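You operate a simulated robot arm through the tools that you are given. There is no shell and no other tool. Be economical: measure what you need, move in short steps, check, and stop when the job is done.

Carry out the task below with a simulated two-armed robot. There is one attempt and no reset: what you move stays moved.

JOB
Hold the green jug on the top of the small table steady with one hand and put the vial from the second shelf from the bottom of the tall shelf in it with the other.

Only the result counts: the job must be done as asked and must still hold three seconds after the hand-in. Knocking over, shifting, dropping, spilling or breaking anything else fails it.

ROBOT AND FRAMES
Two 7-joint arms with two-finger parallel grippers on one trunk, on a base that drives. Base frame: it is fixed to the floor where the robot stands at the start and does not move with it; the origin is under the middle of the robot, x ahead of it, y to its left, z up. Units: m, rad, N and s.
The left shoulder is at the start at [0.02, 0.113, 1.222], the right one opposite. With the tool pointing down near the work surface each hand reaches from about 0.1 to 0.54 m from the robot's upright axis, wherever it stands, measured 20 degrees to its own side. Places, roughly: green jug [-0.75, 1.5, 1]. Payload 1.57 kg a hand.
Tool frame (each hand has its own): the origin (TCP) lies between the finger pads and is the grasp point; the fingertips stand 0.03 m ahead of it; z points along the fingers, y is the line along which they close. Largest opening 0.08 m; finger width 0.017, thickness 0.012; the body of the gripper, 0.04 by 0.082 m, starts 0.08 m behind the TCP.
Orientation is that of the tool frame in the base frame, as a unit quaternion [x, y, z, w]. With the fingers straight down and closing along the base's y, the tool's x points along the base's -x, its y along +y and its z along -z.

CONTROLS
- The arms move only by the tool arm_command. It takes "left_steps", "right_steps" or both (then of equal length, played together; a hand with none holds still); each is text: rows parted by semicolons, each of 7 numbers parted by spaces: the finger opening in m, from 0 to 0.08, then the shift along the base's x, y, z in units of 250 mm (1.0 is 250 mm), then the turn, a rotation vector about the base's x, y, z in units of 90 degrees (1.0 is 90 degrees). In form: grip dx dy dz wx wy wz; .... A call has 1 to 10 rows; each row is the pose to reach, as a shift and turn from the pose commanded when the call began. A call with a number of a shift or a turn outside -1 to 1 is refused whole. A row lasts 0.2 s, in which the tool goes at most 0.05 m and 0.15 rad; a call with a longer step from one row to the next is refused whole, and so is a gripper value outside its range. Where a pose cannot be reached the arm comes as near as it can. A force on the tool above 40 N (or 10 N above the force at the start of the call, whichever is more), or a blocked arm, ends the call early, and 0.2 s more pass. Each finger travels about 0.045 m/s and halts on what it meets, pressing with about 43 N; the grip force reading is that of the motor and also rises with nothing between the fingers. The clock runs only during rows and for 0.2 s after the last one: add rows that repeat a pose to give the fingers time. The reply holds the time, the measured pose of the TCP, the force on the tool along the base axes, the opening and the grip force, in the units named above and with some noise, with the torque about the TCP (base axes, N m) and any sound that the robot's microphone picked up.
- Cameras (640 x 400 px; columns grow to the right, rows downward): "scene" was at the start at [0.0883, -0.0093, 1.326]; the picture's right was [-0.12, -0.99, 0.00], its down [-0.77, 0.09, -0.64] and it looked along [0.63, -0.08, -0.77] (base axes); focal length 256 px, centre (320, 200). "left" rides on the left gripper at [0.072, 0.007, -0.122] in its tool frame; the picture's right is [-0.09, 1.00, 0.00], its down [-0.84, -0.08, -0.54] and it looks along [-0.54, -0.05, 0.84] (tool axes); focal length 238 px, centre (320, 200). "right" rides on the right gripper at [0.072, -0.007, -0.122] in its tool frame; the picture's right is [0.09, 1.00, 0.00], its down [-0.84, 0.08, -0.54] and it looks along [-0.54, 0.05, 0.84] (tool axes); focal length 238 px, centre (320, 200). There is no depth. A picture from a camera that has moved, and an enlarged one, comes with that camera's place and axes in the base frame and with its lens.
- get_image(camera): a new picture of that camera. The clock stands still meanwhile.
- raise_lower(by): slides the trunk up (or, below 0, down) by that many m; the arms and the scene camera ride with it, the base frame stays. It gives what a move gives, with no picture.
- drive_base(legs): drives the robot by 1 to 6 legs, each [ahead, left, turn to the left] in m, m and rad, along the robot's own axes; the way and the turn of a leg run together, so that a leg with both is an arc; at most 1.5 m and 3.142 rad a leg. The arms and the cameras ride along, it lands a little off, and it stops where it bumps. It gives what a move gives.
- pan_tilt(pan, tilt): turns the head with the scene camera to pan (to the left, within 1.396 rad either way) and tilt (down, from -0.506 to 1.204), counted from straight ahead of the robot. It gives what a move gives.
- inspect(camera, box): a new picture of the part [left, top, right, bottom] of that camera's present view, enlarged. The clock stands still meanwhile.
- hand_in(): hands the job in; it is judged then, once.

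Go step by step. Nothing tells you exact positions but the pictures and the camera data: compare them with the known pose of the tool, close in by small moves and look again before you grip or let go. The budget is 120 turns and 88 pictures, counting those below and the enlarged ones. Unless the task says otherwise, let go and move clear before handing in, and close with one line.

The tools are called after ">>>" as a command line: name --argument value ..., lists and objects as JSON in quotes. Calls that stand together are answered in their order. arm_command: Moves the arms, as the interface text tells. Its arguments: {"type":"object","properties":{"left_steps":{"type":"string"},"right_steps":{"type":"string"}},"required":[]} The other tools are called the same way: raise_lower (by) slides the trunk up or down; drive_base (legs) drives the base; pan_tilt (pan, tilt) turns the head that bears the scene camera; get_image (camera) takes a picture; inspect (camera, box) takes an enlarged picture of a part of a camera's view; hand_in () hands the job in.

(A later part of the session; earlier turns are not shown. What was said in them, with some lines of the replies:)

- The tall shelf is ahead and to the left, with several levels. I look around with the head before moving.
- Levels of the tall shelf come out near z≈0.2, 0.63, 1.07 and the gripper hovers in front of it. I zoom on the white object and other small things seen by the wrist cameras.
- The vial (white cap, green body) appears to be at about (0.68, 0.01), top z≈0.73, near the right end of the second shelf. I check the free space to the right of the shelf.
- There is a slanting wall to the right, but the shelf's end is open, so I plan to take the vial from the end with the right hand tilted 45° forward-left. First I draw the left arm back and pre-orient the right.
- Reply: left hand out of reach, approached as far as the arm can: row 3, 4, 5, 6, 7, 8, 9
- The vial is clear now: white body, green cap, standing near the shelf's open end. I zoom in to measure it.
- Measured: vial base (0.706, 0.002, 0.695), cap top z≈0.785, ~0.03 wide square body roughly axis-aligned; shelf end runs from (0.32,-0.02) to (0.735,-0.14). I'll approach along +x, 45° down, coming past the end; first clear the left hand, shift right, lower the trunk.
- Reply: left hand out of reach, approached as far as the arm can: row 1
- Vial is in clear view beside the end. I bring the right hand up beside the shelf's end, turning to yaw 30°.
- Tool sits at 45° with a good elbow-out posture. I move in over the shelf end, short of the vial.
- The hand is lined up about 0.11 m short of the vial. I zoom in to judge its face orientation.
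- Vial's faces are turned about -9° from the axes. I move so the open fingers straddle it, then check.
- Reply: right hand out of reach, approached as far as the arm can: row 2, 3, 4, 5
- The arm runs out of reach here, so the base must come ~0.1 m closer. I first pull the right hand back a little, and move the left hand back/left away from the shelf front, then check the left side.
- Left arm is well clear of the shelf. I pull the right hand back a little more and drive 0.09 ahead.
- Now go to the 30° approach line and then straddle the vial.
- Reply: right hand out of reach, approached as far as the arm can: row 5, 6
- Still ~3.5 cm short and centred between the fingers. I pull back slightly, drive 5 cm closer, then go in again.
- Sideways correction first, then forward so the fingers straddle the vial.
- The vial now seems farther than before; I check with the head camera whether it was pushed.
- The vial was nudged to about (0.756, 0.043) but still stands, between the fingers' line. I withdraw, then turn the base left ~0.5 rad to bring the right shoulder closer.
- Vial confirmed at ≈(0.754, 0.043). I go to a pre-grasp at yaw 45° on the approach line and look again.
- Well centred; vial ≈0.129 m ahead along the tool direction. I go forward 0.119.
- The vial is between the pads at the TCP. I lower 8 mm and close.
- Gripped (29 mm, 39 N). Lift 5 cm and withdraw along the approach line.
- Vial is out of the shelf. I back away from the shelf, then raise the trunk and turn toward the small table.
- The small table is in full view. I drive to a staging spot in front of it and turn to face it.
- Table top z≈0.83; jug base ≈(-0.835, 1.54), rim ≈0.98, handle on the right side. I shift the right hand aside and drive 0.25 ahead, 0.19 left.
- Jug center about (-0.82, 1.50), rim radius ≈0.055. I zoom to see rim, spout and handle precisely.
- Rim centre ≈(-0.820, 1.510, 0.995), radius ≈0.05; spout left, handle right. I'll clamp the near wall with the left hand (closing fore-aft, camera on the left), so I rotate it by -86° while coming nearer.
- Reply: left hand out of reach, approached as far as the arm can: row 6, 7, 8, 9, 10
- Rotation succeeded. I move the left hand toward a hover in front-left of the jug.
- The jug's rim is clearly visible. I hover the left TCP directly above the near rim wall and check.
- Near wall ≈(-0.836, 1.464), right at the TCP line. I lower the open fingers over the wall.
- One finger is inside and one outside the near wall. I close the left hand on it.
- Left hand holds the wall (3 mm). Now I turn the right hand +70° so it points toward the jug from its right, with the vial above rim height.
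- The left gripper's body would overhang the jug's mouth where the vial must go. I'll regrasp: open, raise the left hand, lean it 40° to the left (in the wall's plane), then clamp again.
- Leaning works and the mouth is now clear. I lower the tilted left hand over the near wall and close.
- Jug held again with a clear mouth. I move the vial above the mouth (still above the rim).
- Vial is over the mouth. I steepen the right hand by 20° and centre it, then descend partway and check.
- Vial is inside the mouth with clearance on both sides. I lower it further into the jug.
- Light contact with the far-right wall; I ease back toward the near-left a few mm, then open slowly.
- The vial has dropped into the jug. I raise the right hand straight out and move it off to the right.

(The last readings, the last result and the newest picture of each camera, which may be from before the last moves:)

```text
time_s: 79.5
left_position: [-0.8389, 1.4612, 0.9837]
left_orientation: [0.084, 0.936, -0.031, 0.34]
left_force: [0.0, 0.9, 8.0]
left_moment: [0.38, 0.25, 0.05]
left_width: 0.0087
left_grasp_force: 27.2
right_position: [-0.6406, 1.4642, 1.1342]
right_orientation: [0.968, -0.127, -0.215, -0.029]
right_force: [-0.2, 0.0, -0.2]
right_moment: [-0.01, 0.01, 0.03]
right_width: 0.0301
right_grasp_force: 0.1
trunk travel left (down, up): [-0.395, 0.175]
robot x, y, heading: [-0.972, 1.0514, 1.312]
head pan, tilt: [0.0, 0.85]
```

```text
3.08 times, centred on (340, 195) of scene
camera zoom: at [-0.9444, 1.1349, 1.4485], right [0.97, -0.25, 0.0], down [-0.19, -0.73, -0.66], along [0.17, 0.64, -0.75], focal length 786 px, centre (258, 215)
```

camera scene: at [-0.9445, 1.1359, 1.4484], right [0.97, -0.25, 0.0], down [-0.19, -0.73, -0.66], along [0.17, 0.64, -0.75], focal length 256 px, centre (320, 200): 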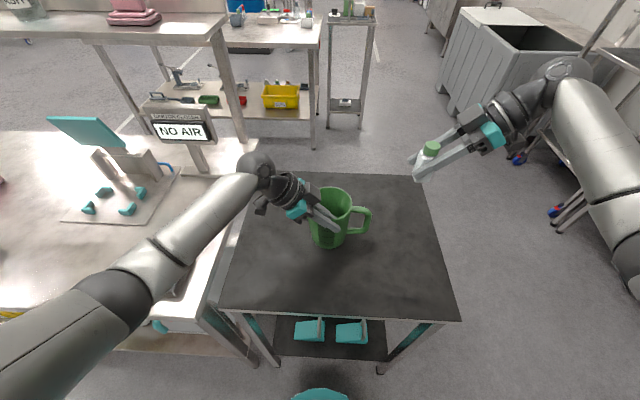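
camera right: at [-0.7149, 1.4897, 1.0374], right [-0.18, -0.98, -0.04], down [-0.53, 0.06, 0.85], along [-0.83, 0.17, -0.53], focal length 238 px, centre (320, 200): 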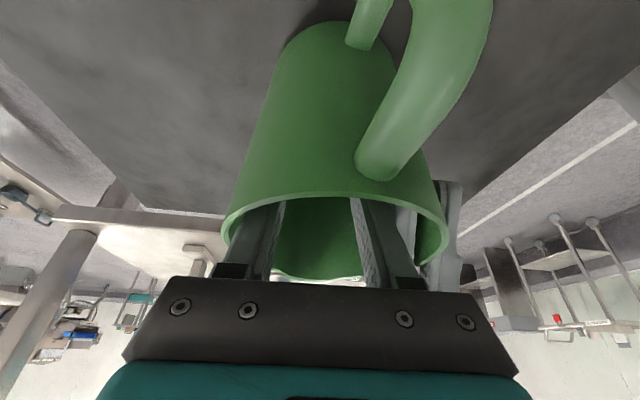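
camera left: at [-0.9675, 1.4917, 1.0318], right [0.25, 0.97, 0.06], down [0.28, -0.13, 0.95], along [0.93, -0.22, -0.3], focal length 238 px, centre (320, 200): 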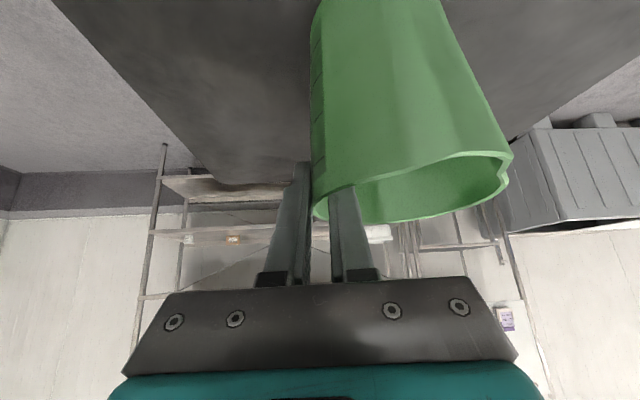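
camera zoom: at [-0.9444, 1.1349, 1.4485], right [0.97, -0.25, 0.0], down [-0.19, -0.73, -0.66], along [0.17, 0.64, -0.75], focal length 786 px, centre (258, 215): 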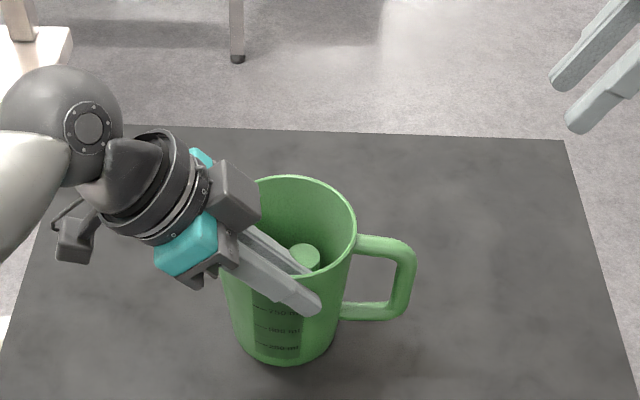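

The vial stands in the jug. I release the left hand gently and lift it clear.

>>> arm_command --left_steps "0.015 0 0 0 0 0 0; 0.025 0 0 0 0 0 0; 0.04 0 0 0 0 0 0; 0.04 0 0 0 0 0 0; 0.04 0 0 0.1 0 0 0; 0.04 0 0 0.26 0 0 0; 0.04 0 0 0.42 0 0 0; 0.04 -0.14 0.04 0.5 0 0 0; 0.04 -0.28 0.06 0.5 0 0 0; 0.04 -0.4 0.06 0.5 0 0 0"

>>> get_image --camera "scene"

>>> inspect --camera "scene" --box '[260, 150, 400, 260]'

```text
time_s: 81.7
left_position: [-0.9397, 1.4749, 1.1091]
left_orientation: [0.084, 0.936, -0.031, 0.34]
left_force: [-0.7, -0.7, -0.8]
left_moment: [-0.03, -0.03, -0.03]
left_width: 0.0401
left_grasp_force: 0.1
right_position: [-0.6416, 1.4643, 1.1326]
right_orientation: [0.968, -0.128, -0.215, -0.03]
right_force: [-1.4, -0.1, -0.2]
right_moment: [0.02, -0.01, -0.04]
right_width: 0.0298
right_grasp_force: 0.1
trunk travel left (down, up): [-0.395, 0.175]
robot x, y, heading: [-0.971, 1.0486, 1.314]
head pan, tilt: [0.0, 0.85]
```

```text
23 pictures are left
camera scene: at [-0.9453, 1.1354, 1.4484], right [0.97, -0.25, 0.0], down [-0.19, -0.73, -0.66], along [0.17, 0.64, -0.75], focal length 256 px, centre (320, 200)
```

scene: 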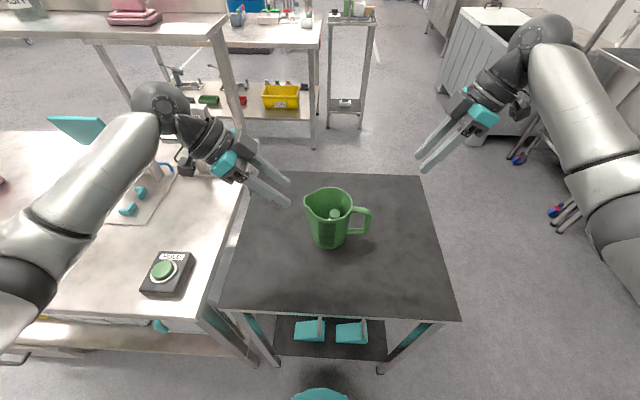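

```text
3.64 times, centred on (330, 205) of scene
camera zoom: at [-0.9453, 1.1354, 1.4484], right [0.97, -0.25, 0.0], down [-0.19, -0.73, -0.66], along [0.17, 0.64, -0.75], focal length 929 px, centre (284, 182)
```

zoom: 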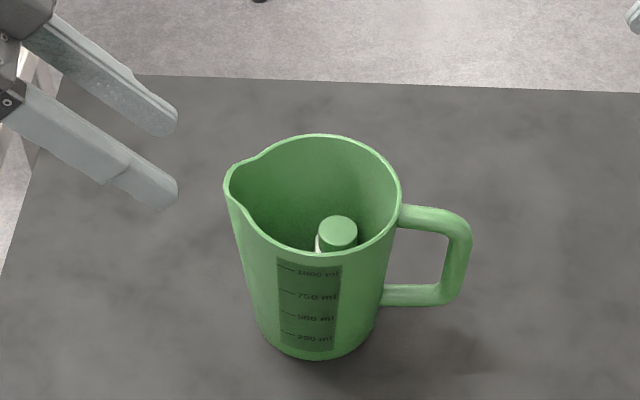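

The jug stands upright where it was, the vial is inside it, and both hands are open and clear. I hand in.

>>> hand_in

```text
The job is handed in.
```

The vial from the second shelf is in the green jug, which is still upright on the small table, and both hands are clear. I steadied the jug with the left hand while the right put the vial in; the vial fell the last few centimetres, and earlier I had nudged it a few centimetres along the shelf.
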